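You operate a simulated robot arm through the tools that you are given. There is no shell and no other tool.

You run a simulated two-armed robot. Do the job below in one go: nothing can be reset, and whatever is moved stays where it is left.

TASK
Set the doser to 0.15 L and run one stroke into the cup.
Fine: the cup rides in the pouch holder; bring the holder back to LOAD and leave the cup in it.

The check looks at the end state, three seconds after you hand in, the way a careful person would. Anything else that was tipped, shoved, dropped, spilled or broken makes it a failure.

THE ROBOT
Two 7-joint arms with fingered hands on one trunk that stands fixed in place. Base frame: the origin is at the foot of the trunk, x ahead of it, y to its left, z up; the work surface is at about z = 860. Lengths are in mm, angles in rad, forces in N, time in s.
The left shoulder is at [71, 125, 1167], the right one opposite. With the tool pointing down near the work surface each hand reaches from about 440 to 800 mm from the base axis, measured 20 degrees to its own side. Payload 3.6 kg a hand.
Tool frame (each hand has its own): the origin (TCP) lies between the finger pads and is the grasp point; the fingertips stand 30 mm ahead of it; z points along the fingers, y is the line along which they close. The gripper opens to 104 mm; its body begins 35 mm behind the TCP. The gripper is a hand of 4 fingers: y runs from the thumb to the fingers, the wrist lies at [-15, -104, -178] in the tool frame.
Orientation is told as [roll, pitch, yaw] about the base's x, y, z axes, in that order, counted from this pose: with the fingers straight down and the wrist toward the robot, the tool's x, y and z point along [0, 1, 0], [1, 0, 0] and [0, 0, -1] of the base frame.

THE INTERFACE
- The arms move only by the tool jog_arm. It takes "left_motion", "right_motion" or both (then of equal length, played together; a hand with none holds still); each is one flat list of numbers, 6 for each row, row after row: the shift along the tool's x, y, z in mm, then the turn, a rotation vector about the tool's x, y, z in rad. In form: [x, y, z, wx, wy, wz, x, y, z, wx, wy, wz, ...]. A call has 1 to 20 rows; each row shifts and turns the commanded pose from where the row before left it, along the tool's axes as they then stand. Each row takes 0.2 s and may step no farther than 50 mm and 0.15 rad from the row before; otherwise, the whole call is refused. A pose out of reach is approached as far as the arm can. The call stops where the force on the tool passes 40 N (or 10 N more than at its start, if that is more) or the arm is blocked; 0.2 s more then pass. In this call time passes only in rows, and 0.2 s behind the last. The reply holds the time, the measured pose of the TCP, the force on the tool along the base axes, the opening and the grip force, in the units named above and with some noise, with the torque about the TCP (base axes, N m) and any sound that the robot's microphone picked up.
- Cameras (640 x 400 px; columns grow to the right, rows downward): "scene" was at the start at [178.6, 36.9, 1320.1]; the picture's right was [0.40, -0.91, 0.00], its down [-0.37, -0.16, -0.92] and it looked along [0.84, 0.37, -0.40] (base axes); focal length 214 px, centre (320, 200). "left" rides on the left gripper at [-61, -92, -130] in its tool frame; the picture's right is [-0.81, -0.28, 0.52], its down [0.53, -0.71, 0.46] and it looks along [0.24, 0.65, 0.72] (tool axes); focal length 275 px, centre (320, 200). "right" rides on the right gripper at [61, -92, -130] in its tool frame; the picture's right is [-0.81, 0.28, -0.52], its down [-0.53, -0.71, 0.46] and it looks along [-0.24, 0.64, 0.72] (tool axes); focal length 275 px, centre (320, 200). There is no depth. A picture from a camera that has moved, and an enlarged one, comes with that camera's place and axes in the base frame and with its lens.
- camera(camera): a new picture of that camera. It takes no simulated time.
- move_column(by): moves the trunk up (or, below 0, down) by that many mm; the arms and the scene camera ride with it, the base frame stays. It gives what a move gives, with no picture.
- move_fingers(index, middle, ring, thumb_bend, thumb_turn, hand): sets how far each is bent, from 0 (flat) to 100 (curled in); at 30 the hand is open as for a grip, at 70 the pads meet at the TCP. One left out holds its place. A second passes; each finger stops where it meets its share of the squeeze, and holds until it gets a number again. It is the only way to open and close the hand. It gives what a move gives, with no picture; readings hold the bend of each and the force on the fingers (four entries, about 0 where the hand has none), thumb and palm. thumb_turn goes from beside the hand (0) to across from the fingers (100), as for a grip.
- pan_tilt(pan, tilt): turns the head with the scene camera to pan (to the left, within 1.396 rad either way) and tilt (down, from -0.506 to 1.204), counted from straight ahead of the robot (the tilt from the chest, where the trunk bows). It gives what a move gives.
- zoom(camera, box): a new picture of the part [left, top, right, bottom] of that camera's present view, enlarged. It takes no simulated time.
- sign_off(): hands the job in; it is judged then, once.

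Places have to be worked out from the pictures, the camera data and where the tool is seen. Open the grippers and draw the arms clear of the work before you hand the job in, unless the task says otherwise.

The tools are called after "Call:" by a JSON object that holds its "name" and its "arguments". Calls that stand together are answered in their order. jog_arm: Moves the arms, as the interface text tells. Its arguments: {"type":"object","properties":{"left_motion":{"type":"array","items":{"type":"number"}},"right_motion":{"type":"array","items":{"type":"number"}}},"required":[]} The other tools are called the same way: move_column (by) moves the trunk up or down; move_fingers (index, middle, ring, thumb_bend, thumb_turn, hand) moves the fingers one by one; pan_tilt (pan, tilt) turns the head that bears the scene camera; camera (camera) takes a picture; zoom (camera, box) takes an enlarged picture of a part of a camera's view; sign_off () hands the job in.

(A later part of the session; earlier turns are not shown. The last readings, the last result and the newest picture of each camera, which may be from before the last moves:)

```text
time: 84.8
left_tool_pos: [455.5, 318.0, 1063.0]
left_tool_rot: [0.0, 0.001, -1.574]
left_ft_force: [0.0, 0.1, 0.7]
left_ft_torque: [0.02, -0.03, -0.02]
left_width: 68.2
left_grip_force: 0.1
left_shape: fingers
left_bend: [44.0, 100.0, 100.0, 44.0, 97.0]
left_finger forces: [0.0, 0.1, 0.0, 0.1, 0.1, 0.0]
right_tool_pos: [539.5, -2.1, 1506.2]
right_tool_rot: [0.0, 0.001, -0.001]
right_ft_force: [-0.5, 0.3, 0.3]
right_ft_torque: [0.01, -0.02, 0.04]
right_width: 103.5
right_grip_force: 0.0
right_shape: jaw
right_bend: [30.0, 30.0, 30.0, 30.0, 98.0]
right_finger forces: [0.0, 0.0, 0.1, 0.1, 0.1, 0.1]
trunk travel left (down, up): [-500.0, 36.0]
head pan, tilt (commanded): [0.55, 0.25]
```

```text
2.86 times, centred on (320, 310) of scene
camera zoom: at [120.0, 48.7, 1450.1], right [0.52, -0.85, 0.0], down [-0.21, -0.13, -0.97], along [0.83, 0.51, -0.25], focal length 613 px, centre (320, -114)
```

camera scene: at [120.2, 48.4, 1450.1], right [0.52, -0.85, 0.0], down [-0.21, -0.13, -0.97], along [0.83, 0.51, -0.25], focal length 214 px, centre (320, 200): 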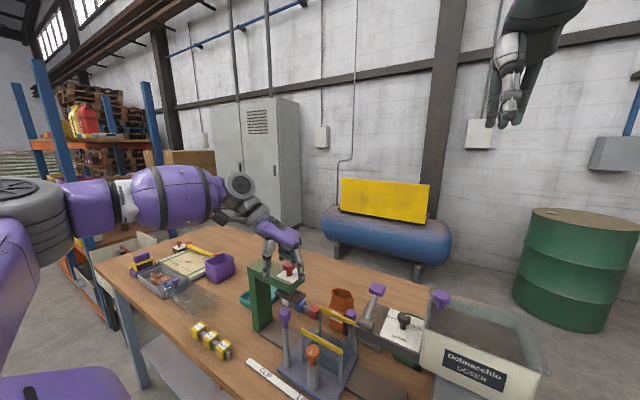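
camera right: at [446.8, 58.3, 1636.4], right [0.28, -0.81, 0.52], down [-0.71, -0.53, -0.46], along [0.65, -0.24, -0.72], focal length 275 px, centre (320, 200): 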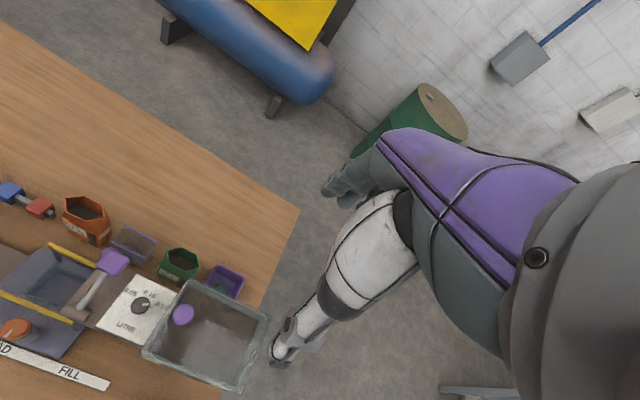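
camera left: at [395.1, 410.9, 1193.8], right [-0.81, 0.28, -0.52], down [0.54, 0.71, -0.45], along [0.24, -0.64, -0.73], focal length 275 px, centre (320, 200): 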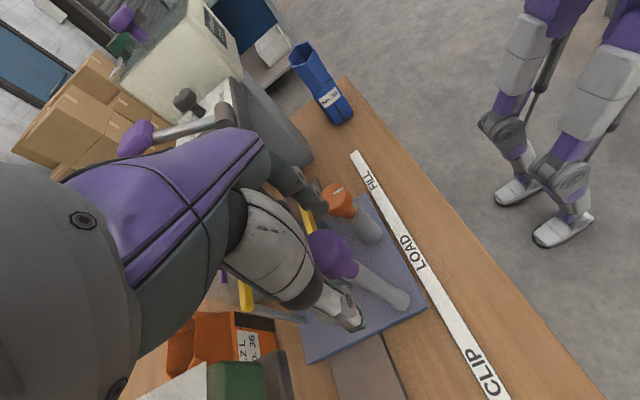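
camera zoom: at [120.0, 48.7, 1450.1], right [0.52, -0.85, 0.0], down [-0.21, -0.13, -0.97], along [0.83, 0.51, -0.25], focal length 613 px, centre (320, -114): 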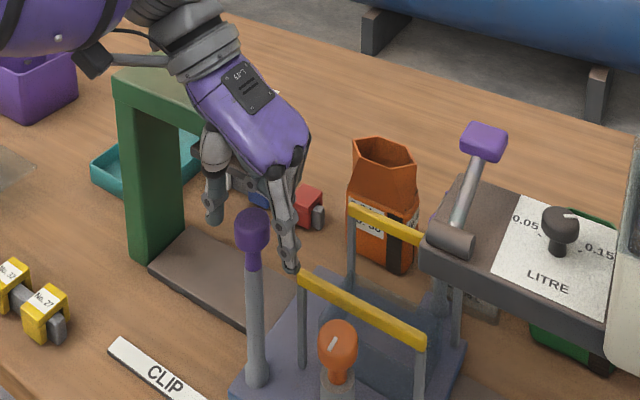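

Call:
{"name": "move_fingers", "arguments": {"hand": "left", "index": 70, "thumb_bend": 70}}

Call:
{"name": "jog_arm", "arguments": {"left_motion": [0, 6, 0, 0, 0, 0, 0, 9, 0, 0, 0, 0, 0, 9, 0, 0, 0, 0, 0, 9, 0, 0, 0, 0, 0, 9, 0, 0, 0, 0, 0, 9, 0, 0, 0, 0, 0, 9, 0, 0, 0, 0]}}

Call:
{"name": "camera", "arguments": {"camera": "left"}}

Call:
{"name": "zoom", "arguments": {"camera": "scene", "box": [280, 230, 420, 350]}}

Call:
{"name": "zoom", "arguments": {"camera": "right", "box": [0, 170, 200, 330]}}

```text
time: 85.8
left_tool_pos: [455.8, 318.8, 1063.1]
left_tool_rot: [0.0, 0.001, -1.574]
left_ft_force: [0.7, 1.0, -1.2]
left_ft_torque: [0.01, 0.0, -0.02]
left_width: 23.9
left_grip_force: 7.0
left_shape: fingers
left_bend: [62.0, 100.0, 100.0, 62.0, 97.0]
left_finger forces: [5.9, 0.0, 0.0, 0.0, 6.8, 0.1]
right_tool_pos: [538.9, -1.4, 1505.7]
right_tool_rot: [-0.001, -0.001, 0.0]
right_ft_force: [-0.4, 1.0, -0.5]
right_ft_torque: [0.01, -0.02, -0.02]
right_width: 103.8
right_grip_force: 0.2
right_shape: jaw
right_bend: [30.0, 30.0, 30.0, 30.0, 98.0]
right_finger forces: [0.0, 0.0, 0.0, 0.0, 0.0, 0.1]
trunk travel left (down, up): [-500.0, 36.0]
head pan, tilt (commanded): [0.55, 0.25]
```

```text
time: 87.4
left_tool_pos: [454.9, 258.5, 1063.2]
left_tool_rot: [0.001, 0.003, -1.575]
left_ft_force: [0.2, 1.5, 0.8]
left_ft_torque: [0.07, -0.02, 0.02]
left_width: 23.9
left_grip_force: 6.9
left_shape: fingers
left_bend: [62.0, 100.0, 100.0, 62.0, 97.0]
left_finger forces: [5.8, 0.1, 0.0, 0.0, 7.2, 0.0]
right_tool_pos: [538.5, -2.4, 1507.2]
right_tool_rot: [-0.001, 0.0, -0.001]
right_ft_force: [0.4, -0.4, -0.5]
right_ft_torque: [-0.02, -0.02, 0.0]
right_width: 103.6
right_grip_force: 0.0
right_shape: jaw
right_bend: [30.0, 30.0, 30.0, 30.0, 98.0]
right_finger forces: [0.0, 0.0, 0.1, 0.1, 0.1, 0.0]
trunk travel left (down, up): [-500.0, 36.0]
head pan, tilt (commanded): [0.55, 0.25]
```

```text
taken
camera left: at [394.9, 350.6, 1193.7], right [-0.81, 0.28, -0.52], down [0.54, 0.71, -0.45], along [0.24, -0.64, -0.73], focal length 275 px, centre (320, 200)
```

left: 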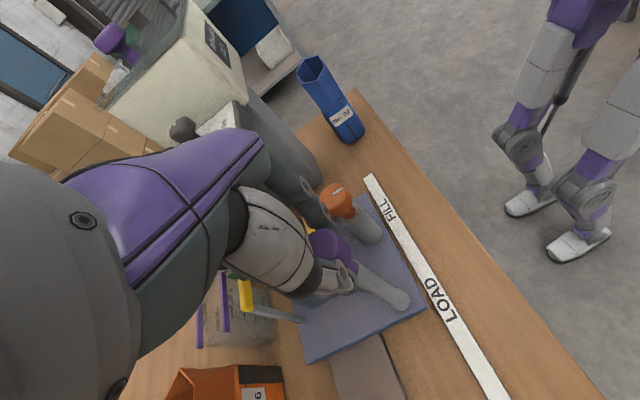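

```text
3.33 times, centred on (350, 290) of scene
camera zoom: at [119.9, 48.4, 1450.1], right [0.52, -0.85, 0.0], down [-0.21, -0.13, -0.97], along [0.83, 0.51, -0.25], focal length 715 px, centre (220, -100)
```

zoom: 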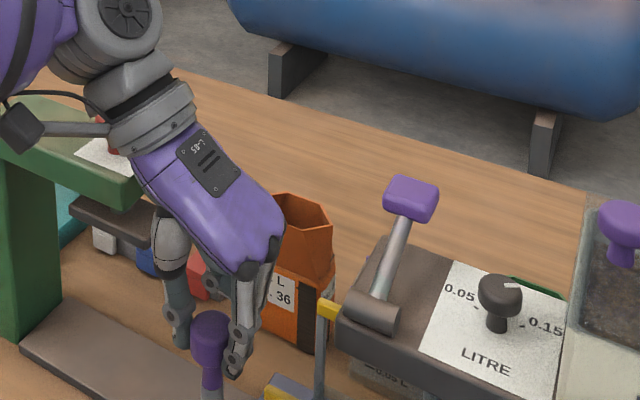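

```text
2.50 times, centred on (100, 250) of right
camera zoom: at [447.1, 58.3, 1636.3], right [0.28, -0.81, 0.52], down [-0.71, -0.53, -0.46], along [0.64, -0.24, -0.72], focal length 688 px, centre (870, 75)
```

zoom: 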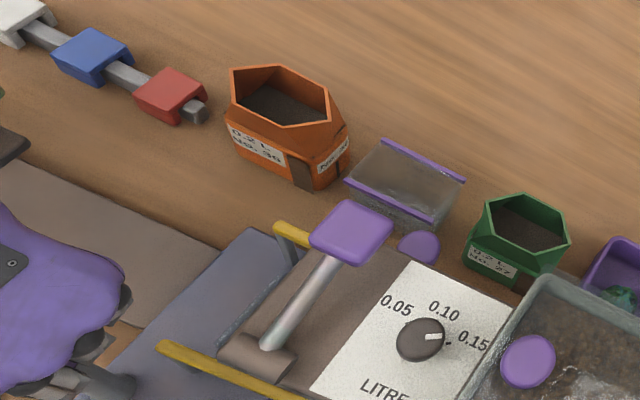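

The back post is now at y≈141, clear of the thumb's path, so this is far enough. I release the post and go for the cup with the 32° lean again.

Call:
{"name": "move_fingers", "arguments": {"hand": "left", "index": 46, "thumb_bend": 46}}

Call:
{"name": "jog_arm", "arguments": {"left_motion": [0, 0, -30, 0, 0, 0, 0, 0, -40, 0, 0, 0, 0, 0, -40, 0, 0, 0, 0, 0, 0, 0, 0, -0.131, 0, 0, 0, 0, 0, -0.131, 0, 0, 0, 0, 0, -0.131, 0, 0, 0, 0, 0, -0.131, 0, 0, 0, 0, 0, -0.131, 0, 0, 0, 0, 0, -0.131, 0, 0, 0, 0, 0, -0.131, 0, 0, 0, 0, 0, -0.131, 0, 0, 0, 0, 0, -0.131, 0, 0, 0, 0, 0, -0.131, 0, 0, 0, 0, 0, -0.131, 0, 0, 0, 0, 0, -0.131]}}

Call:
{"name": "move_fingers", "arguments": {"hand": "left", "index": 43, "middle": 43, "ring": 100, "thumb_bend": 43}}

Call:
{"name": "jog_arm", "arguments": {"left_motion": [0, 0, 0, 0, -0.14, 0, 0, 0, 0, 0, -0.14, 0, 0, 0, 0, 0, -0.14, 0, 0, 0, 0, 0, -0.139, 0, 0, 0, -5, 0, 0, 0, 0, 40, 0, 0, 0, 0, 0, 40, 0, 0, 0, 0, 0, 40, 0, 0, 0, 0, -23.3, 28, 14.6, 0, 0, 0, -23.3, 28, 14.6, 0, 0, 0, 0, 28, 0, 0, 0, 0]}}

Call:
{"name": "camera", "arguments": {"camera": "left"}}

Call:
{"name": "camera", "arguments": {"camera": "scene"}}

```text
time: 88.4
left_tool_pos: [456.0, 258.9, 1061.7]
left_tool_rot: [0.001, 0.001, -1.574]
left_ft_force: [0.0, -0.6, -0.2]
left_ft_torque: [0.02, -0.02, 0.02]
left_width: 62.3
left_grip_force: 0.1
left_shape: fingers
left_bend: [46.0, 100.0, 100.0, 46.0, 97.0]
left_finger forces: [0.0, 0.0, 0.0, 0.0, 0.0, 0.1]
right_tool_pos: [538.1, -2.6, 1506.3]
right_tool_rot: [0.001, -0.001, -0.001]
right_ft_force: [0.4, -0.2, 0.1]
right_ft_torque: [-0.02, 0.0, 0.01]
right_width: 103.9
right_grip_force: 0.0
right_shape: jaw
right_bend: [30.0, 30.0, 30.0, 30.0, 98.0]
right_finger forces: [0.1, 0.1, 0.0, 0.1, 0.0, 0.1]
trunk travel left (down, up): [-500.0, 36.0]
head pan, tilt (commanded): [0.55, 0.25]
```

```text
time: 91.6
left_tool_pos: [456.3, 257.5, 1172.8]
left_tool_rot: [0.003, -0.002, -0.001]
left_ft_force: [0.2, 0.6, -0.1]
left_ft_torque: [0.02, 0.02, -0.05]
left_width: 61.9
left_grip_force: 0.1
left_shape: fingers
left_bend: [46.0, 100.0, 100.0, 46.0, 97.0]
left_finger forces: [0.0, 0.1, 0.0, 0.1, 0.1, 0.1]
right_tool_pos: [538.5, -2.8, 1507.3]
right_tool_rot: [0.0, -0.001, -0.002]
right_ft_force: [-0.4, -0.1, 0.1]
right_ft_torque: [0.0, 0.01, 0.0]
right_width: 103.8
right_grip_force: 0.1
right_shape: jaw
right_bend: [30.0, 30.0, 30.0, 30.0, 98.0]
right_finger forces: [0.0, 0.1, 0.0, 0.0, 0.0, 0.0]
trunk travel left (down, up): [-500.0, 36.0]
head pan, tilt (commanded): [0.55, 0.25]
```

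```text
time: 92.6
left_tool_pos: [454.6, 257.6, 1172.2]
left_tool_rot: [0.003, 0.001, -0.001]
left_ft_force: [0.3, -0.3, 0.5]
left_ft_torque: [0.0, -0.01, 0.0]
left_width: 69.9
left_grip_force: 0.0
left_shape: fingers
left_bend: [43.0, 43.0, 100.0, 43.0, 97.0]
left_finger forces: [0.1, 0.0, 0.0, 0.1, 0.1, 0.1]
right_tool_pos: [539.1, -1.5, 1506.3]
right_tool_rot: [0.001, -0.001, 0.002]
right_ft_force: [0.5, 0.0, 0.6]
right_ft_torque: [0.0, 0.03, -0.01]
right_width: 104.1
right_grip_force: 0.1
right_shape: jaw
right_bend: [30.0, 30.0, 30.0, 30.0, 98.0]
right_finger forces: [0.0, 0.1, 0.0, 0.0, 0.0, 0.0]
trunk travel left (down, up): [-500.0, 36.0]
head pan, tilt (commanded): [0.55, 0.25]
```

```text
time: 95.0
left_tool_pos: [661.2, 204.4, 1175.4]
left_tool_rot: [-0.558, -0.001, -0.001]
left_ft_force: [0.4, -0.1, -0.1]
left_ft_torque: [0.01, 0.0, 0.02]
left_width: 70.0
left_grip_force: 0.1
left_shape: fingers
left_bend: [43.0, 43.0, 100.0, 43.0, 97.0]
left_finger forces: [0.1, 0.0, 0.1, 0.0, 0.0, 0.1]
right_tool_pos: [539.2, -1.0, 1505.0]
right_tool_rot: [0.0, 0.003, -0.001]
right_ft_force: [0.2, 0.4, -0.2]
right_ft_torque: [0.02, 0.01, 0.03]
right_width: 103.6
right_grip_force: 0.1
right_shape: jaw
right_bend: [30.0, 30.0, 30.0, 30.0, 98.0]
right_finger forces: [0.0, 0.0, 0.0, 0.1, 0.0, 0.0]
trunk travel left (down, up): [-500.0, 36.0]
head pan, tilt (commanded): [0.55, 0.25]
```

```text
taken
camera left: at [568.9, 222.8, 1319.3], right [-0.28, -0.96, -0.01], down [-0.71, 0.21, -0.67], along [0.64, -0.18, -0.74], focal length 275 px, centre (320, 200)
```

left: 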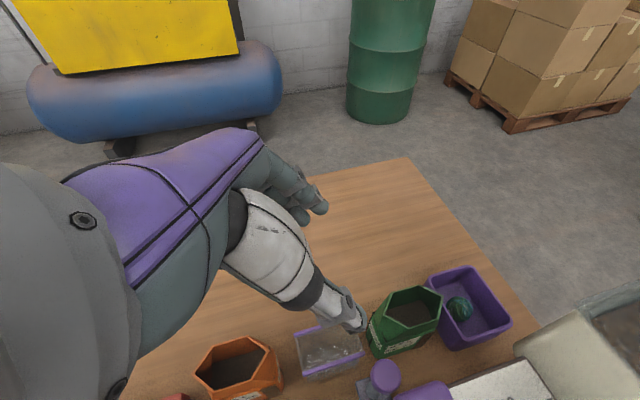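

```text
taken
camera scene: at [120.8, 48.5, 1450.0], right [0.52, -0.85, 0.0], down [-0.21, -0.13, -0.97], along [0.83, 0.51, -0.25], focal length 214 px, centre (320, 200)
```

scene: 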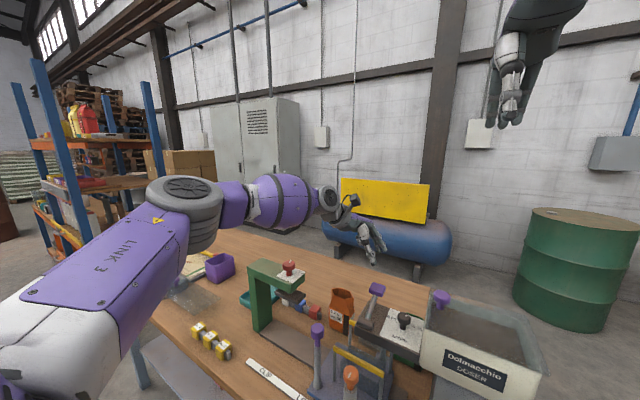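

Call:
{"name": "jog_arm", "arguments": {"left_motion": [17.9, -0.5, 28.6, 0, 0, 0, 17.9, -0.5, 28.6, 0, 0, 0, 17.9, -0.5, 28.6, 0, 0, 0, 17.9, 0, 28.6, 0, 0, 0]}}

Call:
{"name": "zoom", "arguments": {"camera": "right", "box": [30, 140, 190, 280]}}

Call:
{"name": "camera", "arguments": {"camera": "left"}}

```text
time: 96.0
left_tool_pos: [659.9, 203.9, 1039.9]
left_tool_rot: [-0.557, -0.001, -0.002]
left_ft_force: [0.2, -0.1, -0.7]
left_ft_torque: [0.01, -0.01, -0.01]
left_width: 69.9
left_grip_force: 0.0
left_shape: fingers
left_bend: [43.0, 43.0, 100.0, 43.0, 97.0]
left_finger forces: [0.0, 0.0, 0.0, 0.0, 0.0, 0.0]
right_tool_pos: [540.4, -1.7, 1507.3]
right_tool_rot: [0.0, 0.0, 0.0]
right_ft_force: [-0.7, -0.4, -0.6]
right_ft_torque: [-0.03, 0.03, -0.05]
right_width: 103.8
right_grip_force: 0.0
right_shape: jaw
right_bend: [30.0, 30.0, 30.0, 30.0, 98.0]
right_finger forces: [0.1, 0.1, 0.1, 0.1, 0.0, 0.0]
trunk travel left (down, up): [-500.0, 36.0]
head pan, tilt (commanded): [0.55, 0.25]
```

```text
2.86 times, centred on (110, 210) of right
camera zoom: at [447.8, 57.9, 1636.1], right [0.28, -0.81, 0.52], down [-0.71, -0.53, -0.46], along [0.64, -0.24, -0.72], focal length 786 px, centre (920, 171)
```

zoom: 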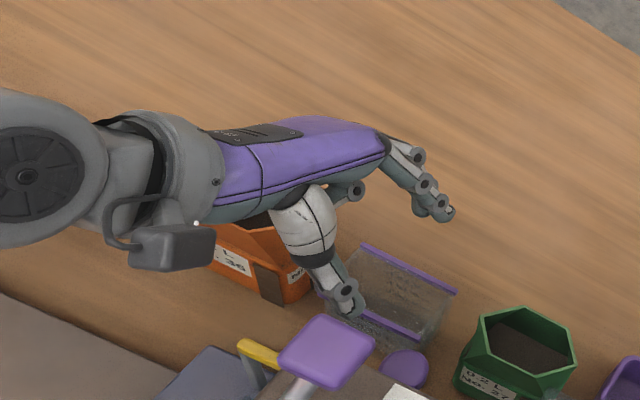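

```text
taken
camera left: at [567.8, 223.0, 1184.5], right [-0.28, -0.96, -0.01], down [-0.71, 0.21, -0.67], along [0.65, -0.18, -0.74], focal length 275 px, centre (320, 200)
```

left: 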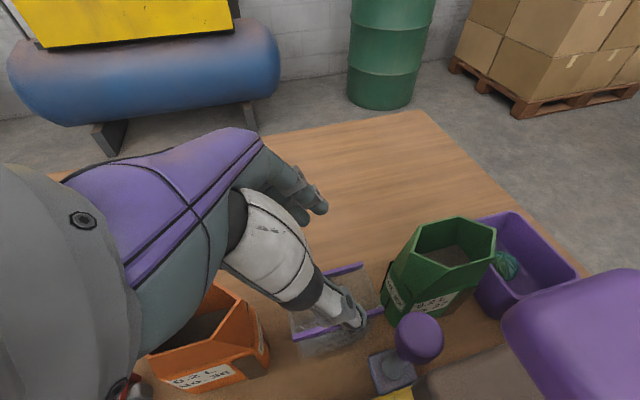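

Call:
{"name": "jog_arm", "arguments": {"left_motion": [8.4, -0.3, 13.4, 0, 0, 0, 8.4, 0, 13.4, 0, 0, 0, 8.4, 0, 13.4, 0, 0, 0, 8.2, 0, 13, 0, 0, 0]}}

Call:
{"name": "move_fingers", "arguments": {"hand": "left", "index": 56, "middle": 56, "thumb_bend": 54}}

Call:
{"name": "zoom", "arguments": {"camera": "left", "box": [260, 180, 420, 340]}}

Call:
{"name": "zoom", "arguments": {"camera": "right", "box": [30, 140, 190, 280]}}

```text
time: 97.0
left_tool_pos: [639.2, 198.9, 999.1]
left_tool_rot: [-0.551, 0.0, -0.001]
left_ft_force: [-0.3, -0.6, 0.3]
left_ft_torque: [-0.02, 0.04, -0.01]
left_width: 69.9
left_grip_force: 0.0
left_shape: fingers
left_bend: [43.0, 43.0, 100.0, 43.0, 97.0]
left_finger forces: [0.1, 0.0, 0.1, 0.0, 0.1, 0.1]
left hand out of reach, approached as far as the arm can: row 2, 3, 4
right_tool_pos: [539.3, -1.6, 1506.2]
right_tool_rot: [0.001, 0.0, 0.0]
right_ft_force: [0.2, 0.2, 0.7]
right_ft_torque: [-0.01, -0.01, -0.01]
right_width: 103.7
right_grip_force: 0.0
right_shape: jaw
right_bend: [30.0, 30.0, 30.0, 30.0, 98.0]
right_finger forces: [0.0, 0.0, 0.0, 0.0, 0.0, 0.0]
trunk travel left (down, up): [-500.0, 36.0]
head pan, tilt (commanded): [0.55, 0.25]
```

```text
time: 98.0
left_tool_pos: [637.8, 199.9, 1000.8]
left_tool_rot: [-0.553, 0.001, 0.001]
left_ft_force: [0.1, 0.2, 0.0]
left_ft_torque: [0.0, -0.02, -0.01]
left_width: 39.8
left_grip_force: 0.0
left_shape: fingers
left_bend: [56.0, 56.0, 100.0, 54.0, 97.0]
left_finger forces: [0.0, 0.0, 0.0, 0.0, 0.0, 0.0]
right_tool_pos: [538.6, -2.5, 1507.4]
right_tool_rot: [0.001, 0.001, 0.0]
right_ft_force: [-0.6, -0.2, 0.7]
right_ft_torque: [-0.03, -0.02, 0.0]
right_width: 103.9
right_grip_force: 0.1
right_shape: jaw
right_bend: [30.0, 30.0, 30.0, 30.0, 98.0]
right_finger forces: [0.1, 0.0, 0.0, 0.0, 0.1, 0.1]
trunk travel left (down, up): [-500.0, 36.0]
head pan, tilt (commanded): [0.55, 0.25]
```

```text
2.50 times, centred on (340, 260) of left
camera zoom: at [547.1, 217.0, 1144.3], right [-0.27, -0.96, -0.01], down [-0.71, 0.21, -0.67], along [0.64, -0.17, -0.74], focal length 688 px, centre (270, 50)
```

zoom: 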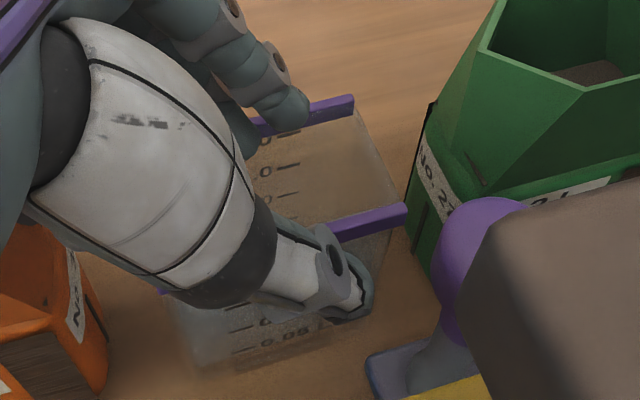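

```text
2.86 times, centred on (110, 210) of right
camera zoom: at [447.0, 58.3, 1636.4], right [0.28, -0.81, 0.52], down [-0.71, -0.53, -0.46], along [0.64, -0.24, -0.72], focal length 786 px, centre (920, 171)
```

zoom: 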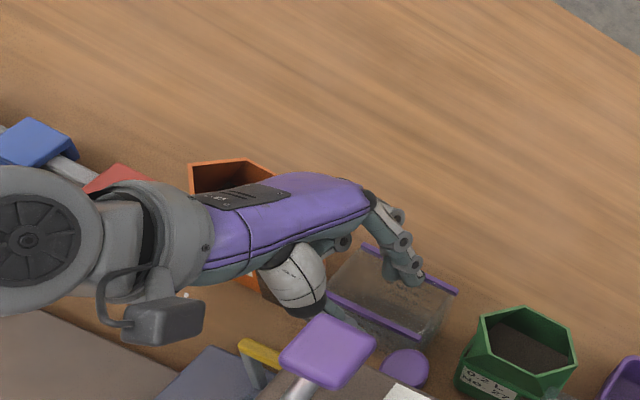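

Out of reach with the raised trunk. I reopen the fingers, raise the hand 100 mm, recentre over the cup, and lower the trunk by 60 mm for more reach.

Call:
{"name": "move_fingers", "arguments": {"hand": "left", "index": 43, "middle": 43, "thumb_bend": 43}}

Call:
{"name": "jog_arm", "arguments": {"left_motion": [-13.3, 0, -21.2, 0, 0, 0, -13.3, 0, -21.2, 0, 0, 0, -13.3, 0, -21.2, 0, 0, 0, -13.3, 0, -21.2, 0, 0, 0, 3, 22, -2, 0, 0, 0]}}

Call:
{"name": "move_column", "arguments": {"by": -60}}

Call:
{"name": "camera", "arguments": {"camera": "left"}}

Call:
{"name": "zoom", "arguments": {"camera": "right", "box": [30, 140, 190, 280]}}

```text
time: 99.0
left_tool_pos: [638.5, 199.9, 1000.6]
left_tool_rot: [-0.552, 0.001, -0.001]
left_ft_force: [-0.3, -0.5, 0.7]
left_ft_torque: [-0.02, -0.05, 0.0]
left_width: 69.6
left_grip_force: 0.0
left_shape: fingers
left_bend: [43.0, 43.0, 100.0, 43.0, 97.0]
left_finger forces: [0.0, 0.1, 0.0, 0.1, 0.0, 0.1]
right_tool_pos: [540.3, -1.9, 1506.1]
right_tool_rot: [0.0, 0.001, -0.001]
right_ft_force: [0.2, -0.5, 0.9]
right_ft_torque: [-0.05, 0.02, -0.02]
right_width: 103.8
right_grip_force: 0.0
right_shape: jaw
right_bend: [30.0, 30.0, 30.0, 30.0, 98.0]
right_finger forces: [0.0, 0.0, 0.0, 0.0, 0.0, 0.0]
trunk travel left (down, up): [-500.0, 36.0]
head pan, tilt (commanded): [0.55, 0.25]
```

```text
time: 100.2
left_tool_pos: [661.3, 202.8, 1101.4]
left_tool_rot: [-0.557, 0.002, -0.001]
left_ft_force: [0.8, 0.2, 0.1]
left_ft_torque: [0.02, 0.03, 0.01]
left_width: 69.8
left_grip_force: 0.1
left_shape: fingers
left_bend: [43.0, 43.0, 100.0, 43.0, 97.0]
left_finger forces: [0.1, 0.0, 0.1, 0.0, 0.0, 0.0]
right_tool_pos: [540.3, -1.7, 1505.4]
right_tool_rot: [0.0, 0.002, 0.0]
right_ft_force: [0.7, 0.3, -0.6]
right_ft_torque: [-0.02, 0.01, -0.01]
right_width: 103.9
right_grip_force: 0.0
right_shape: jaw
right_bend: [30.0, 30.0, 30.0, 30.0, 98.0]
right_finger forces: [0.0, 0.0, 0.0, 0.1, 0.0, 0.0]
trunk travel left (down, up): [-500.0, 36.0]
head pan, tilt (commanded): [0.55, 0.25]
```

```text
time: 101.2
left_tool_pos: [660.2, 202.9, 1041.7]
left_tool_rot: [-0.558, 0.0, -0.002]
left_ft_force: [-1.1, 0.3, 0.3]
left_ft_torque: [0.03, 0.01, 0.01]
left_width: 69.9
left_grip_force: 0.0
left_shape: fingers
left_bend: [43.0, 43.0, 100.0, 43.0, 97.0]
left_finger forces: [0.0, 0.0, 0.0, 0.0, 0.0, 0.1]
right_tool_pos: [539.0, -0.3, 1448.0]
right_tool_rot: [-0.001, -0.002, 0.001]
right_ft_force: [0.0, -0.2, 1.3]
right_ft_torque: [0.03, 0.0, -0.01]
right_width: 103.7
right_grip_force: 0.0
right_shape: jaw
right_bend: [30.0, 30.0, 30.0, 30.0, 98.0]
right_finger forces: [0.0, 0.1, 0.1, 0.0, 0.1, 0.0]
trunk travel left (down, up): [-440.0, 96.0]
head pan, tilt (commanded): [0.55, 0.25]
```

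```text
taken
camera left: at [568.9, 220.7, 1185.1], right [-0.28, -0.96, -0.01], down [-0.71, 0.21, -0.67], along [0.65, -0.18, -0.74], focal length 275 px, centre (320, 200)
```

left: 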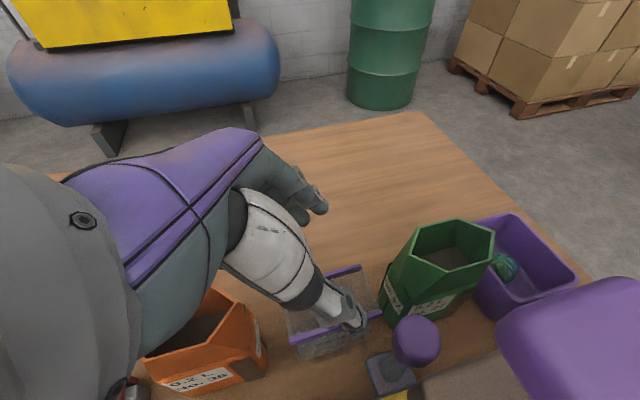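

```text
2.86 times, centred on (110, 210) of right
camera zoom: at [446.5, 58.3, 1576.7], right [0.28, -0.81, 0.52], down [-0.71, -0.53, -0.46], along [0.65, -0.24, -0.72], focal length 786 px, centre (920, 171)
```

zoom: 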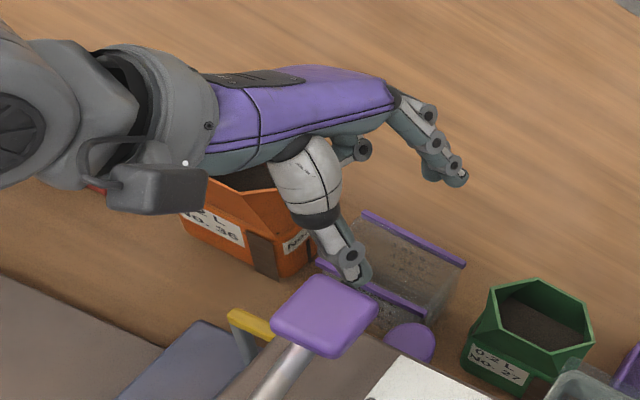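

Call:
{"name": "jog_arm", "arguments": {"left_motion": [8.5, 0, 13.6, 0, 0, 0, 8.5, 0, 13.6, 0, 0, 0, 8.5, 0, 13.6, 0, 0, 0]}}

Call:
{"name": "camera", "arguments": {"camera": "left"}}

```text
time: 102.0
left_tool_pos: [661.4, 203.7, 992.1]
left_tool_rot: [-0.557, -0.003, -0.001]
left_ft_force: [0.1, -0.5, 0.2]
left_ft_torque: [0.0, -0.02, -0.01]
left_width: 69.8
left_grip_force: 0.0
left_shape: fingers
left_bend: [43.0, 43.0, 100.0, 43.0, 97.0]
left_finger forces: [0.0, 0.0, 0.0, 0.0, 0.0, 0.0]
right_tool_pos: [538.7, -1.1, 1447.1]
right_tool_rot: [-0.001, 0.0, -0.002]
right_ft_force: [0.3, 0.0, 0.6]
right_ft_torque: [-0.01, 0.01, 0.01]
right_width: 103.9
right_grip_force: 0.1
right_shape: jaw
right_bend: [30.0, 30.0, 30.0, 30.0, 98.0]
right_finger forces: [0.0, 0.1, 0.0, 0.1, 0.0, 0.1]
trunk travel left (down, up): [-440.0, 96.0]
head pan, tilt (commanded): [0.55, 0.25]
```

```text
taken
camera left: at [569.8, 221.2, 1136.0], right [-0.28, -0.96, -0.01], down [-0.71, 0.21, -0.67], along [0.65, -0.18, -0.74], focal length 275 px, centre (320, 200)
```

left: 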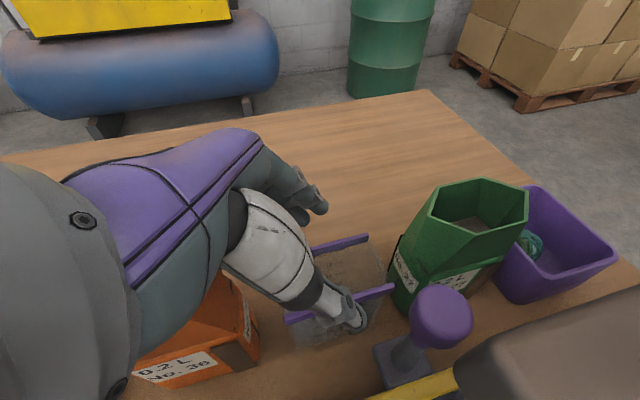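

Call:
{"name": "jog_arm", "arguments": {"left_motion": [4, -1, 6.6, 0, 0, 0, 4, 0, 6.3, 0, 0, 0]}}

Call:
{"name": "zoom", "arguments": {"camera": "left", "box": [260, 180, 420, 340]}}

Call:
{"name": "zoom", "arguments": {"camera": "right", "box": [30, 140, 190, 280]}}

```text
time: 102.6
left_tool_pos: [660.5, 204.3, 976.7]
left_tool_rot: [-0.557, 0.0, -0.001]
left_ft_force: [0.1, -0.1, 0.3]
left_ft_torque: [-0.02, -0.02, 0.0]
left_width: 69.5
left_grip_force: 0.0
left_shape: fingers
left_bend: [43.0, 43.0, 100.0, 43.0, 97.0]
left_finger forces: [0.1, 0.1, 0.1, 0.0, 0.0, 0.1]
right_tool_pos: [539.1, -2.5, 1445.7]
right_tool_rot: [-0.001, 0.0, 0.0]
right_ft_force: [0.1, 0.0, -0.3]
right_ft_torque: [-0.01, 0.02, 0.03]
right_width: 103.7
right_grip_force: 0.1
right_shape: jaw
right_bend: [30.0, 30.0, 30.0, 30.0, 98.0]
right_finger forces: [0.1, 0.0, 0.0, 0.0, 0.0, 0.1]
trunk travel left (down, up): [-440.0, 96.0]
head pan, tilt (commanded): [0.55, 0.25]
```

```text
2.50 times, centred on (340, 260) of left
camera zoom: at [568.5, 220.9, 1121.0], right [-0.28, -0.96, -0.01], down [-0.71, 0.21, -0.67], along [0.64, -0.18, -0.74], focal length 688 px, centre (270, 50)
```

zoom: 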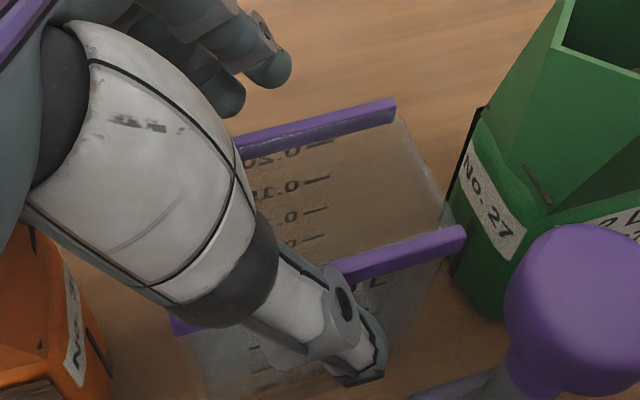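

```text
2.86 times, centred on (110, 210) of right
camera zoom: at [447.1, 58.3, 1576.3], right [0.28, -0.81, 0.52], down [-0.71, -0.53, -0.46], along [0.64, -0.24, -0.72], focal length 786 px, centre (920, 171)
```

zoom: 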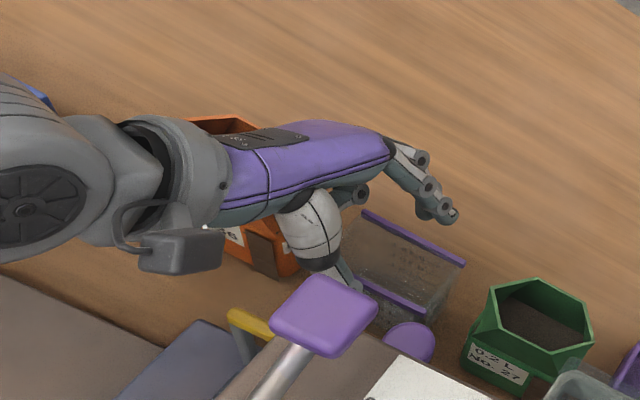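

Same grasp pose as before with no trunk deflection. I close on the cup and tighten.

Call:
{"name": "move_fingers", "arguments": {"hand": "left", "index": 56, "middle": 56, "thumb_bend": 54}}

Call:
{"name": "move_fingers", "arguments": {"hand": "left", "index": 63, "middle": 63, "thumb_bend": 60}}

Call:
{"name": "jog_arm", "arguments": {"left_motion": [-10.6, 0, -17, 0, 0, 0, -18.3, 0, -29.3, 0, 0, 0, -18.3, 0, -29.3, 0, 0, 0, -18.3, 0, -29.3, 0, 0, 0, -16, 0, -25.4, 0, 0, 0]}}

Call:
{"name": "camera", "arguments": {"camera": "left"}}

Call:
{"name": "zoom", "arguments": {"camera": "right", "box": [30, 80, 230, 260]}}

```text
time: 103.6
left_tool_pos: [660.3, 202.6, 978.0]
left_tool_rot: [-0.555, -0.001, -0.002]
left_ft_force: [-0.4, -0.1, -0.5]
left_ft_torque: [0.04, 0.01, -0.03]
left_width: 42.2
left_grip_force: 1.2
left_shape: fingers
left_bend: [55.0, 55.0, 100.0, 53.0, 97.0]
left_finger forces: [0.8, 0.5, 0.1, 0.1, 1.1, 0.0]
right_tool_pos: [538.6, -1.4, 1444.7]
right_tool_rot: [0.0, 0.0, 0.0]
right_ft_force: [0.0, -0.1, 0.3]
right_ft_torque: [0.0, 0.02, -0.02]
right_width: 103.5
right_grip_force: 0.0
right_shape: jaw
right_bend: [30.0, 30.0, 30.0, 30.0, 98.0]
right_finger forces: [0.1, 0.0, 0.0, 0.0, 0.0, 0.0]
trunk travel left (down, up): [-440.0, 96.0]
head pan, tilt (commanded): [0.55, 0.25]
```

```text
time: 104.6
left_tool_pos: [661.2, 203.6, 978.0]
left_tool_rot: [-0.557, -0.001, -0.002]
left_ft_force: [0.4, 0.1, 0.1]
left_ft_torque: [0.0, 0.0, -0.03]
left_width: 39.8
left_grip_force: 7.2
left_shape: fingers
left_bend: [58.0, 59.0, 100.0, 53.0, 97.0]
left_finger forces: [3.7, 3.3, 0.1, 0.0, 7.0, 0.0]
right_tool_pos: [539.4, -2.2, 1447.2]
right_tool_rot: [-0.001, -0.001, -0.001]
right_ft_force: [0.4, 0.3, -0.7]
right_ft_torque: [0.03, 0.02, -0.03]
right_width: 103.6
right_grip_force: 0.0
right_shape: jaw
right_bend: [30.0, 30.0, 30.0, 30.0, 98.0]
right_finger forces: [0.0, 0.0, 0.0, 0.1, 0.1, 0.0]
trunk travel left (down, up): [-440.0, 96.0]
head pan, tilt (commanded): [0.55, 0.25]
```

```text
time: 105.8
left_tool_pos: [660.2, 202.2, 1132.3]
left_tool_rot: [-0.556, -0.001, 0.001]
left_ft_force: [-0.3, 0.2, -1.2]
left_ft_torque: [0.01, -0.03, 0.02]
left_width: 39.8
left_grip_force: 7.2
left_shape: fingers
left_bend: [58.0, 59.0, 100.0, 53.0, 97.0]
left_finger forces: [3.7, 3.2, 0.0, 0.0, 7.0, 0.0]
right_tool_pos: [538.5, -1.8, 1446.7]
right_tool_rot: [-0.001, 0.0, 0.0]
right_ft_force: [-0.1, -0.5, 0.1]
right_ft_torque: [0.0, 0.05, 0.02]
right_width: 104.0
right_grip_force: 0.1
right_shape: jaw
right_bend: [30.0, 30.0, 30.0, 30.0, 98.0]
right_finger forces: [0.1, 0.0, 0.1, 0.0, 0.0, 0.0]
trunk travel left (down, up): [-440.0, 96.0]
head pan, tilt (commanded): [0.55, 0.25]
```

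```text
taken
camera left: at [568.2, 220.2, 1275.0], right [-0.28, -0.96, -0.01], down [-0.71, 0.21, -0.67], along [0.64, -0.18, -0.74], focal length 275 px, centre (320, 200)
```

left: 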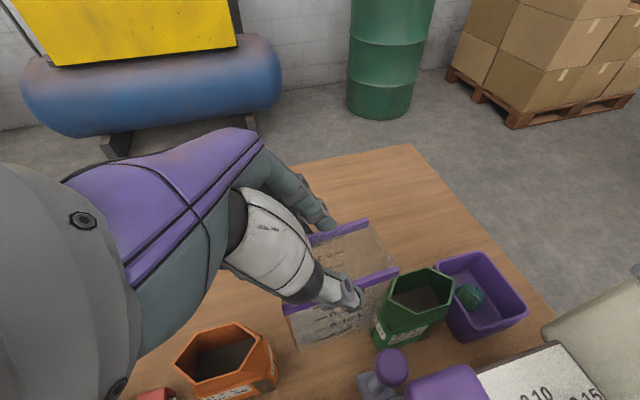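

```text
2.22 times, centred on (130, 170) of right
camera zoom: at [446.7, 58.0, 1576.5], right [0.28, -0.81, 0.52], down [-0.71, -0.53, -0.46], along [0.65, -0.24, -0.72], focal length 612 px, centre (742, 267)
```

zoom: 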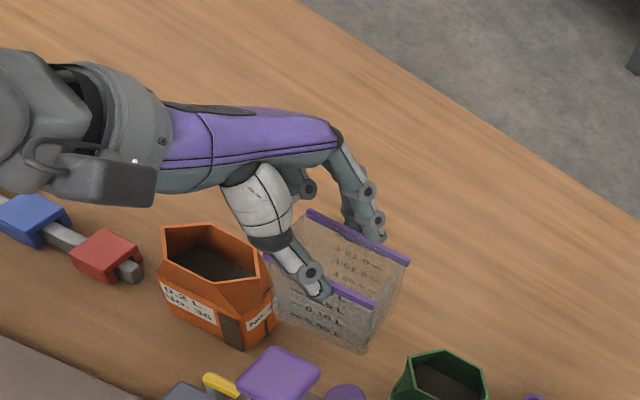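

The cup is up. I park it to the left (over the orange pouch side), and close the right hand's fingers to use it as a pusher for the holder's post.

Call:
{"name": "jog_arm", "arguments": {"left_motion": [23.2, 0, -14.5, 0, 0, 0, 23.2, 0, -14.5, 0, 0, 0, 23.2, 0, -14.5, 0, 0, 0]}}

Call:
{"name": "move_fingers", "arguments": {"hand": "right", "index": 68, "middle": 68, "ring": 68, "thumb_bend": 66}}

Call:
{"name": "jog_arm", "arguments": {"right_motion": [28.5, -12.3, 30.9, 0, 0, 0, 28.5, -12.3, 30.9, 0, 0, 0, 28.5, -12.3, 30.9, 0, 0, 0, 28.5, -12.3, 30.9, 0, 0, 0, 28.5, -12.3, 30.9, 0, 0, 0, 28.5, -12.3, 30.9, 0, 0, 0, 28.5, -12.3, 30.9, 0, 0, 0, 27, -12.3, 30, 0, 0, 0]}}

Call:
{"name": "camera", "arguments": {"camera": "scene"}}

Call:
{"name": "camera", "arguments": {"camera": "right"}}

Call:
{"name": "camera", "arguments": {"camera": "left"}}

```text
time: 106.6
left_tool_pos: [659.6, 285.3, 1131.6]
left_tool_rot: [-0.558, 0.0, -0.002]
left_ft_force: [-0.7, 0.1, -0.2]
left_ft_torque: [0.02, -0.01, 0.0]
left_width: 39.6
left_grip_force: 6.8
left_shape: fingers
left_bend: [58.0, 59.0, 100.0, 53.0, 97.0]
left_finger forces: [3.7, 3.2, 0.1, 0.0, 6.9, 0.0]
right_tool_pos: [538.4, -2.1, 1446.3]
right_tool_rot: [0.0, 0.0, 0.0]
right_ft_force: [0.2, 0.0, 0.1]
right_ft_torque: [-0.02, 0.0, -0.01]
right_width: 103.7
right_grip_force: 0.1
right_shape: jaw
right_bend: [30.0, 30.0, 30.0, 30.0, 98.0]
right_finger forces: [0.1, 0.1, 0.1, 0.0, 0.0, 0.0]
trunk travel left (down, up): [-440.0, 96.0]
head pan, tilt (commanded): [0.55, 0.25]
```

```text
time: 107.6
left_tool_pos: [658.8, 284.6, 1131.3]
left_tool_rot: [-0.557, 0.0, -0.002]
left_ft_force: [0.1, 0.4, -0.2]
left_ft_torque: [0.0, -0.02, 0.01]
left_width: 40.0
left_grip_force: 7.2
left_shape: fingers
left_bend: [58.0, 59.0, 100.0, 53.0, 97.0]
left_finger forces: [3.7, 3.2, 0.0, 0.0, 6.9, 0.1]
right_tool_pos: [538.1, -2.3, 1446.5]
right_tool_rot: [0.0, -0.001, 0.001]
right_ft_force: [-0.2, 0.5, 0.5]
right_ft_torque: [0.01, -0.02, -0.04]
right_width: 9.0
right_grip_force: 0.0
right_shape: fingers
right_bend: [68.0, 68.0, 68.0, 66.0, 98.0]
right_finger forces: [0.1, 0.0, 0.0, 0.1, 0.0, 0.0]
trunk travel left (down, up): [-440.0, 96.0]
head pan, tilt (commanded): [0.55, 0.25]
```

```text
time: 109.4
left_tool_pos: [660.2, 285.9, 1130.8]
left_tool_rot: [-0.558, -0.001, -0.003]
left_ft_force: [0.1, 0.0, -0.6]
left_ft_torque: [0.01, -0.01, -0.02]
left_width: 39.7
left_grip_force: 6.8
left_shape: fingers
left_bend: [58.0, 59.0, 100.0, 53.0, 97.0]
left_finger forces: [3.7, 3.2, 0.1, 0.0, 6.9, 0.0]
right_tool_pos: [439.4, 225.3, 1198.1]
right_tool_rot: [0.0, -0.002, 0.001]
right_ft_force: [0.8, 0.9, 1.0]
right_ft_torque: [-0.04, 0.01, 0.04]
right_width: 9.0
right_grip_force: 0.0
right_shape: fingers
right_bend: [68.0, 68.0, 68.0, 66.0, 98.0]
right_finger forces: [0.1, 0.1, 0.1, 0.0, 0.1, 0.0]
trunk travel left (down, up): [-440.0, 96.0]
head pan, tilt (commanded): [0.55, 0.25]
```

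```text
taken
camera scene: at [159.0, 49.3, 1379.7], right [0.52, -0.85, 0.0], down [-0.21, -0.13, -0.97], along [0.83, 0.51, -0.25], focal length 214 px, centre (320, 200)
```

scene: 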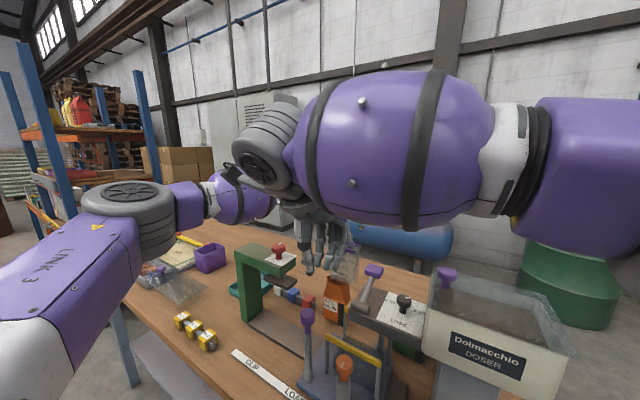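

```text
taken
camera right: at [347.9, 286.0, 1329.1], right [0.28, -0.81, 0.52], down [-0.71, -0.53, -0.46], along [0.64, -0.24, -0.72], focal length 275 px, centre (320, 200)
```

right: 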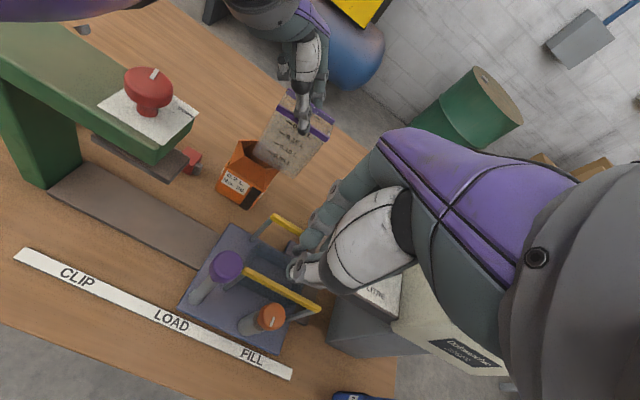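

```text
taken
camera left: at [567.9, 303.4, 1274.9], right [-0.28, -0.96, -0.01], down [-0.71, 0.21, -0.67], along [0.64, -0.18, -0.74], focal length 275 px, centre (320, 200)
```

left: 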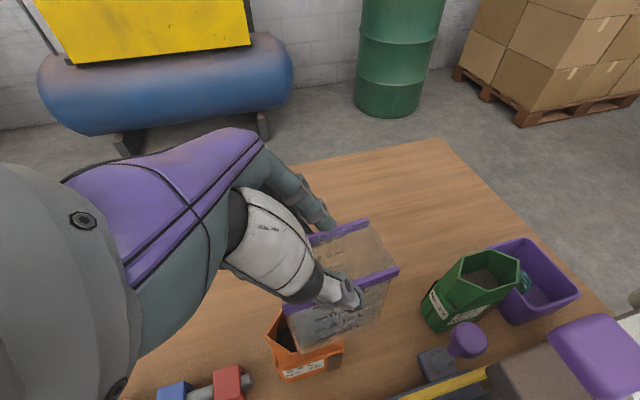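

The right hand is beside the post (post ≈[455,258]). I lower it to the knob's height on the right side of the post.

Call:
{"name": "jog_arm", "arguments": {"right_motion": [0, -1, 34, 0, 0, 0, 0, 0, 34, 0, 0, 0, 0, 0, 34, 0, 0, 0, 0, 0, 34, 0, 0, 0]}}

Call:
{"name": "camera", "arguments": {"camera": "right"}}

Call:
{"name": "camera", "arguments": {"camera": "scene"}}

```text
time: 110.4
left_tool_pos: [659.4, 285.6, 1131.2]
left_tool_rot: [-0.555, 0.0, -0.001]
left_ft_force: [0.1, 0.6, -0.5]
left_ft_torque: [0.01, 0.0, 0.05]
left_width: 39.6
left_grip_force: 6.3
left_shape: fingers
left_bend: [58.0, 59.0, 100.0, 53.0, 97.0]
left_finger forces: [3.7, 3.2, 0.0, 0.0, 6.9, 0.0]
right_tool_pos: [438.9, 225.1, 1064.0]
right_tool_rot: [0.002, -0.001, 0.001]
right_ft_force: [-0.2, 0.3, -0.1]
right_ft_torque: [-0.01, -0.01, 0.0]
right_width: 8.5
right_grip_force: 0.1
right_shape: fingers
right_bend: [68.0, 68.0, 68.0, 66.0, 98.0]
right_finger forces: [0.1, 0.1, 0.1, 0.0, 0.1, 0.0]
trunk travel left (down, up): [-440.0, 96.0]
head pan, tilt (commanded): [0.55, 0.25]
```

```text
taken
camera right: at [346.9, 284.7, 1193.1], right [0.28, -0.81, 0.52], down [-0.71, -0.53, -0.46], along [0.65, -0.24, -0.72], focal length 275 px, centre (320, 200)
```

right: 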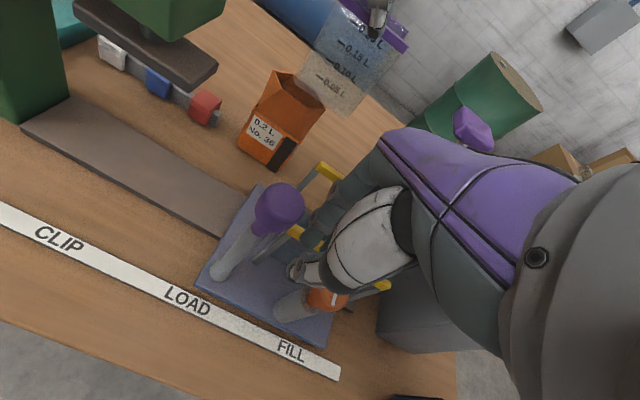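

```text
taken
camera scene: at [159.3, 48.6, 1379.7], right [0.52, -0.85, 0.0], down [-0.21, -0.13, -0.97], along [0.83, 0.51, -0.25], focal length 214 px, centre (320, 200)
```

scene: 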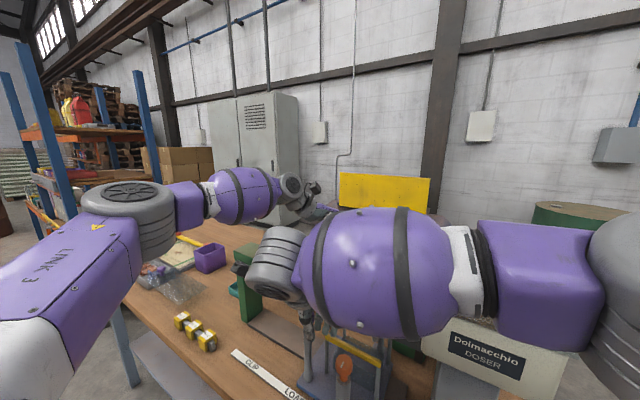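

Call:
{"name": "jog_arm", "arguments": {"right_motion": [0, 0, 22, 0, 0, 0, 6, 0, 0, 0, 0, 0, 6, 0, 0, 0, 0, 0]}}

Call:
{"name": "camera", "arguments": {"camera": "right"}}

```text
time: 111.2
left_tool_pos: [660.7, 285.8, 1131.7]
left_tool_rot: [-0.556, -0.001, -0.002]
left_ft_force: [0.2, 0.1, -1.1]
left_ft_torque: [0.0, 0.02, 0.0]
left_width: 39.6
left_grip_force: 7.0
left_shape: fingers
left_bend: [58.0, 59.0, 100.0, 53.0, 97.0]
left_finger forces: [3.7, 3.2, 0.0, 0.0, 6.9, 0.0]
right_tool_pos: [439.1, 236.8, 1042.0]
right_tool_rot: [0.0, 0.001, 0.0]
right_ft_force: [0.0, -1.7, 0.6]
right_ft_torque: [0.02, 0.05, -0.05]
right_width: 8.8
right_grip_force: 0.5
right_shape: fingers
right_bend: [68.0, 68.0, 68.0, 66.0, 98.0]
right_finger forces: [1.5, 0.0, 0.0, 0.1, 0.0, 0.1]
trunk travel left (down, up): [-440.0, 96.0]
head pan, tilt (commanded): [0.55, 0.25]
```

```text
taken
camera right: at [347.5, 296.8, 1171.5], right [0.28, -0.81, 0.52], down [-0.71, -0.53, -0.46], along [0.64, -0.24, -0.72], focal length 275 px, centre (320, 200)
```

right: 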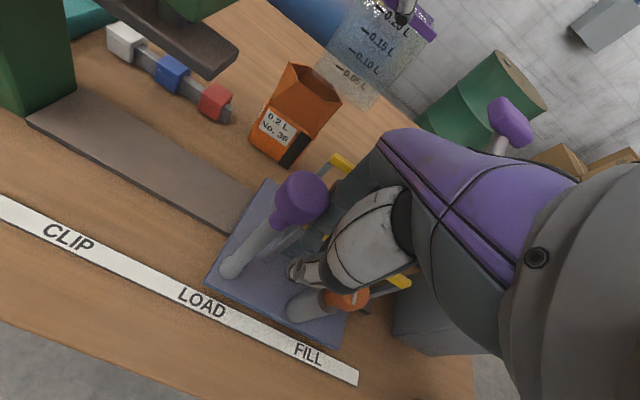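

Contact with the post (1.7 N). I push it +y by about 58 mm.

Call:
{"name": "jog_arm", "arguments": {"right_motion": [8, 0, 0, 0, 0, 0, 8, 0, 0, 0, 0, 0, 8, 0, 0, 0, 0, 0, 8, 0, 0, 0, 0, 0, 8, 0, 0, 0, 0, 0, 8, 0, 0, 0, 0, 0, 8, 0, 0, 0, 0, 0]}}

Call:
{"name": "camera", "arguments": {"camera": "right"}}

Call:
{"name": "camera", "arguments": {"camera": "left"}}

```text
time: 112.8
left_tool_pos: [659.3, 284.1, 1133.3]
left_tool_rot: [-0.557, 0.0, -0.003]
left_ft_force: [0.0, -0.8, -0.8]
left_ft_torque: [-0.01, 0.03, 0.0]
left_width: 39.7
left_grip_force: 7.0
left_shape: fingers
left_bend: [58.0, 59.0, 100.0, 53.0, 97.0]
left_finger forces: [3.7, 3.2, 0.0, 0.1, 6.9, 0.0]
right_tool_pos: [440.7, 261.9, 1042.5]
right_tool_rot: [-0.001, 0.001, -0.001]
right_ft_force: [-0.6, -0.9, 0.4]
right_ft_torque: [0.0, 0.0, -0.02]
right_width: 8.1
right_grip_force: 0.2
right_shape: fingers
right_bend: [68.0, 68.0, 68.0, 66.0, 98.0]
right_finger forces: [1.1, 0.0, 0.0, 0.1, 0.0, 0.1]
right hand out of reach, approached as far as the arm can: row 4, 5, 6, 7
trunk travel left (down, up): [-440.0, 96.0]
head pan, tilt (commanded): [0.55, 0.25]
```

```text
taken
camera right: at [349.0, 322.0, 1171.7], right [0.28, -0.81, 0.52], down [-0.71, -0.53, -0.46], along [0.65, -0.24, -0.72], focal length 275 px, centre (320, 200)
```

right: 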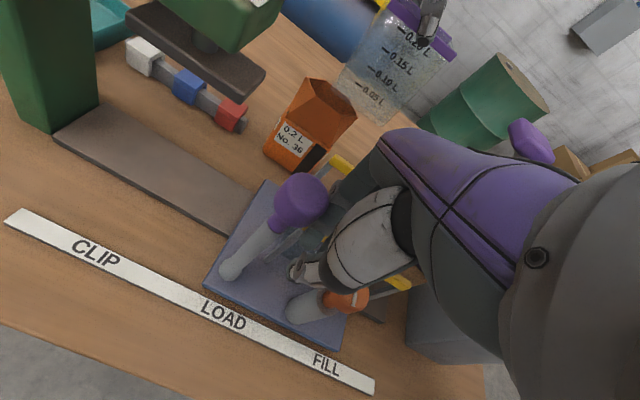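

```text
taken
camera left: at [567.9, 302.5, 1275.2], right [-0.28, -0.96, -0.01], down [-0.71, 0.21, -0.67], along [0.64, -0.18, -0.74], focal length 275 px, centre (320, 200)
```

left: 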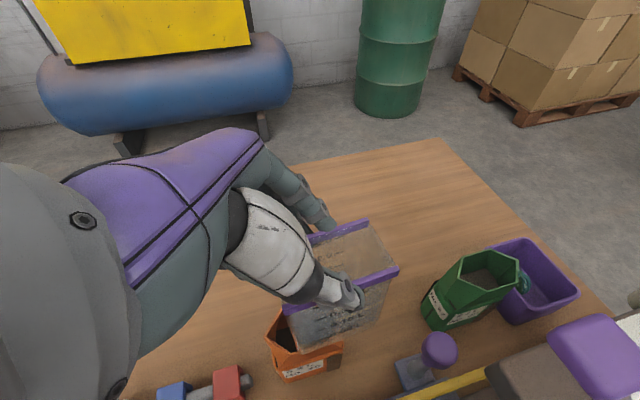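

The right arm hits its reach limit at y≈262. Yawing the hand CCW brings its wrist nearer its shoulder; I rotate by 0.5 rad (which also nudges the post left) and continue pushing.

Call:
{"name": "jog_arm", "arguments": {"right_motion": [0, 0, 0, 0, 0, -0.1, 0, 0, 0, 0, 0, -0.1, 0, 0, 0, 0, 0, -0.1, 0, 0, 0, 0, 0, -0.1, 0, 0, 0, 0, 0, -0.12]}}

Call:
{"name": "jog_arm", "arguments": {"right_motion": [5.2, 3, 0, 0, 0, 0, 5.2, 3, 0, 0, 0, 0]}}

Call:
{"name": "camera", "arguments": {"camera": "right"}}

Call:
{"name": "camera", "arguments": {"camera": "left"}}

```text
time: 114.0
left_tool_pos: [659.5, 283.8, 1131.0]
left_tool_rot: [-0.556, 0.001, -0.003]
left_ft_force: [1.3, 0.1, -0.8]
left_ft_torque: [-0.01, 0.0, 0.04]
left_width: 40.0
left_grip_force: 7.0
left_shape: fingers
left_bend: [58.0, 59.0, 100.0, 53.0, 97.0]
left_finger forces: [3.7, 3.3, 0.0, 0.0, 6.9, 0.1]
right_tool_pos: [440.1, 262.9, 1041.2]
right_tool_rot: [0.0, 0.0, 0.524]
right_ft_force: [0.8, -1.0, 0.4]
right_ft_torque: [0.01, 0.03, -0.04]
right_width: 8.4
right_grip_force: 0.3
right_shape: fingers
right_bend: [68.0, 68.0, 68.0, 66.0, 98.0]
right_finger forces: [1.6, 0.0, 0.1, 0.0, 0.0, 0.1]
trunk travel left (down, up): [-440.0, 96.0]
head pan, tilt (commanded): [0.55, 0.25]
```

```text
time: 114.6
left_tool_pos: [659.1, 285.1, 1130.9]
left_tool_rot: [-0.556, -0.001, -0.001]
left_ft_force: [0.4, 0.3, -0.3]
left_ft_torque: [0.0, -0.05, -0.03]
left_width: 39.9
left_grip_force: 7.2
left_shape: fingers
left_bend: [58.0, 59.0, 100.0, 53.0, 97.0]
left_finger forces: [3.8, 3.2, 0.0, 0.0, 6.9, 0.0]
right_tool_pos: [440.7, 273.9, 1042.4]
right_tool_rot: [0.001, -0.001, 0.522]
right_ft_force: [0.7, -1.1, 0.0]
right_ft_torque: [0.01, 0.01, -0.02]
right_width: 8.4
right_grip_force: 0.6
right_shape: fingers
right_bend: [68.0, 68.0, 68.0, 66.0, 98.0]
right_finger forces: [1.1, 0.0, 0.1, 0.0, 0.0, 0.0]
trunk travel left (down, up): [-440.0, 96.0]
head pan, tilt (commanded): [0.55, 0.25]
```

```text
taken
camera right: at [330.6, 280.0, 1172.0], right [0.64, -0.57, 0.52], down [-0.35, -0.82, -0.46], along [0.68, 0.11, -0.72], focal length 275 px, centre (320, 200)
```

right: 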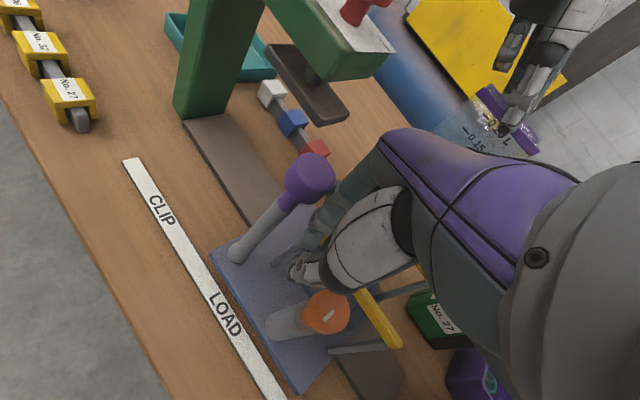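

```text
taken
camera left: at [567.8, 302.6, 1275.2], right [-0.28, -0.96, -0.01], down [-0.71, 0.21, -0.67], along [0.64, -0.18, -0.74], focal length 275 px, centre (320, 200)
```

left: 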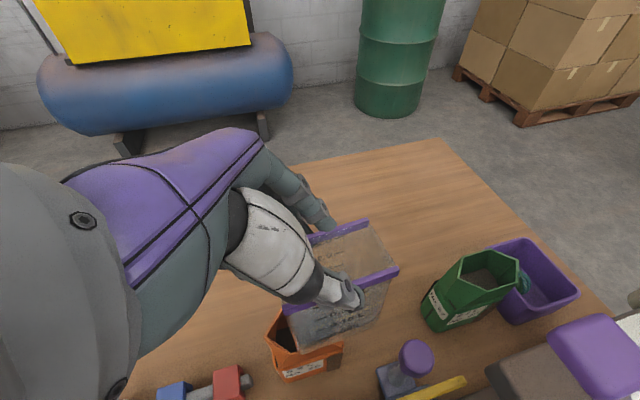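

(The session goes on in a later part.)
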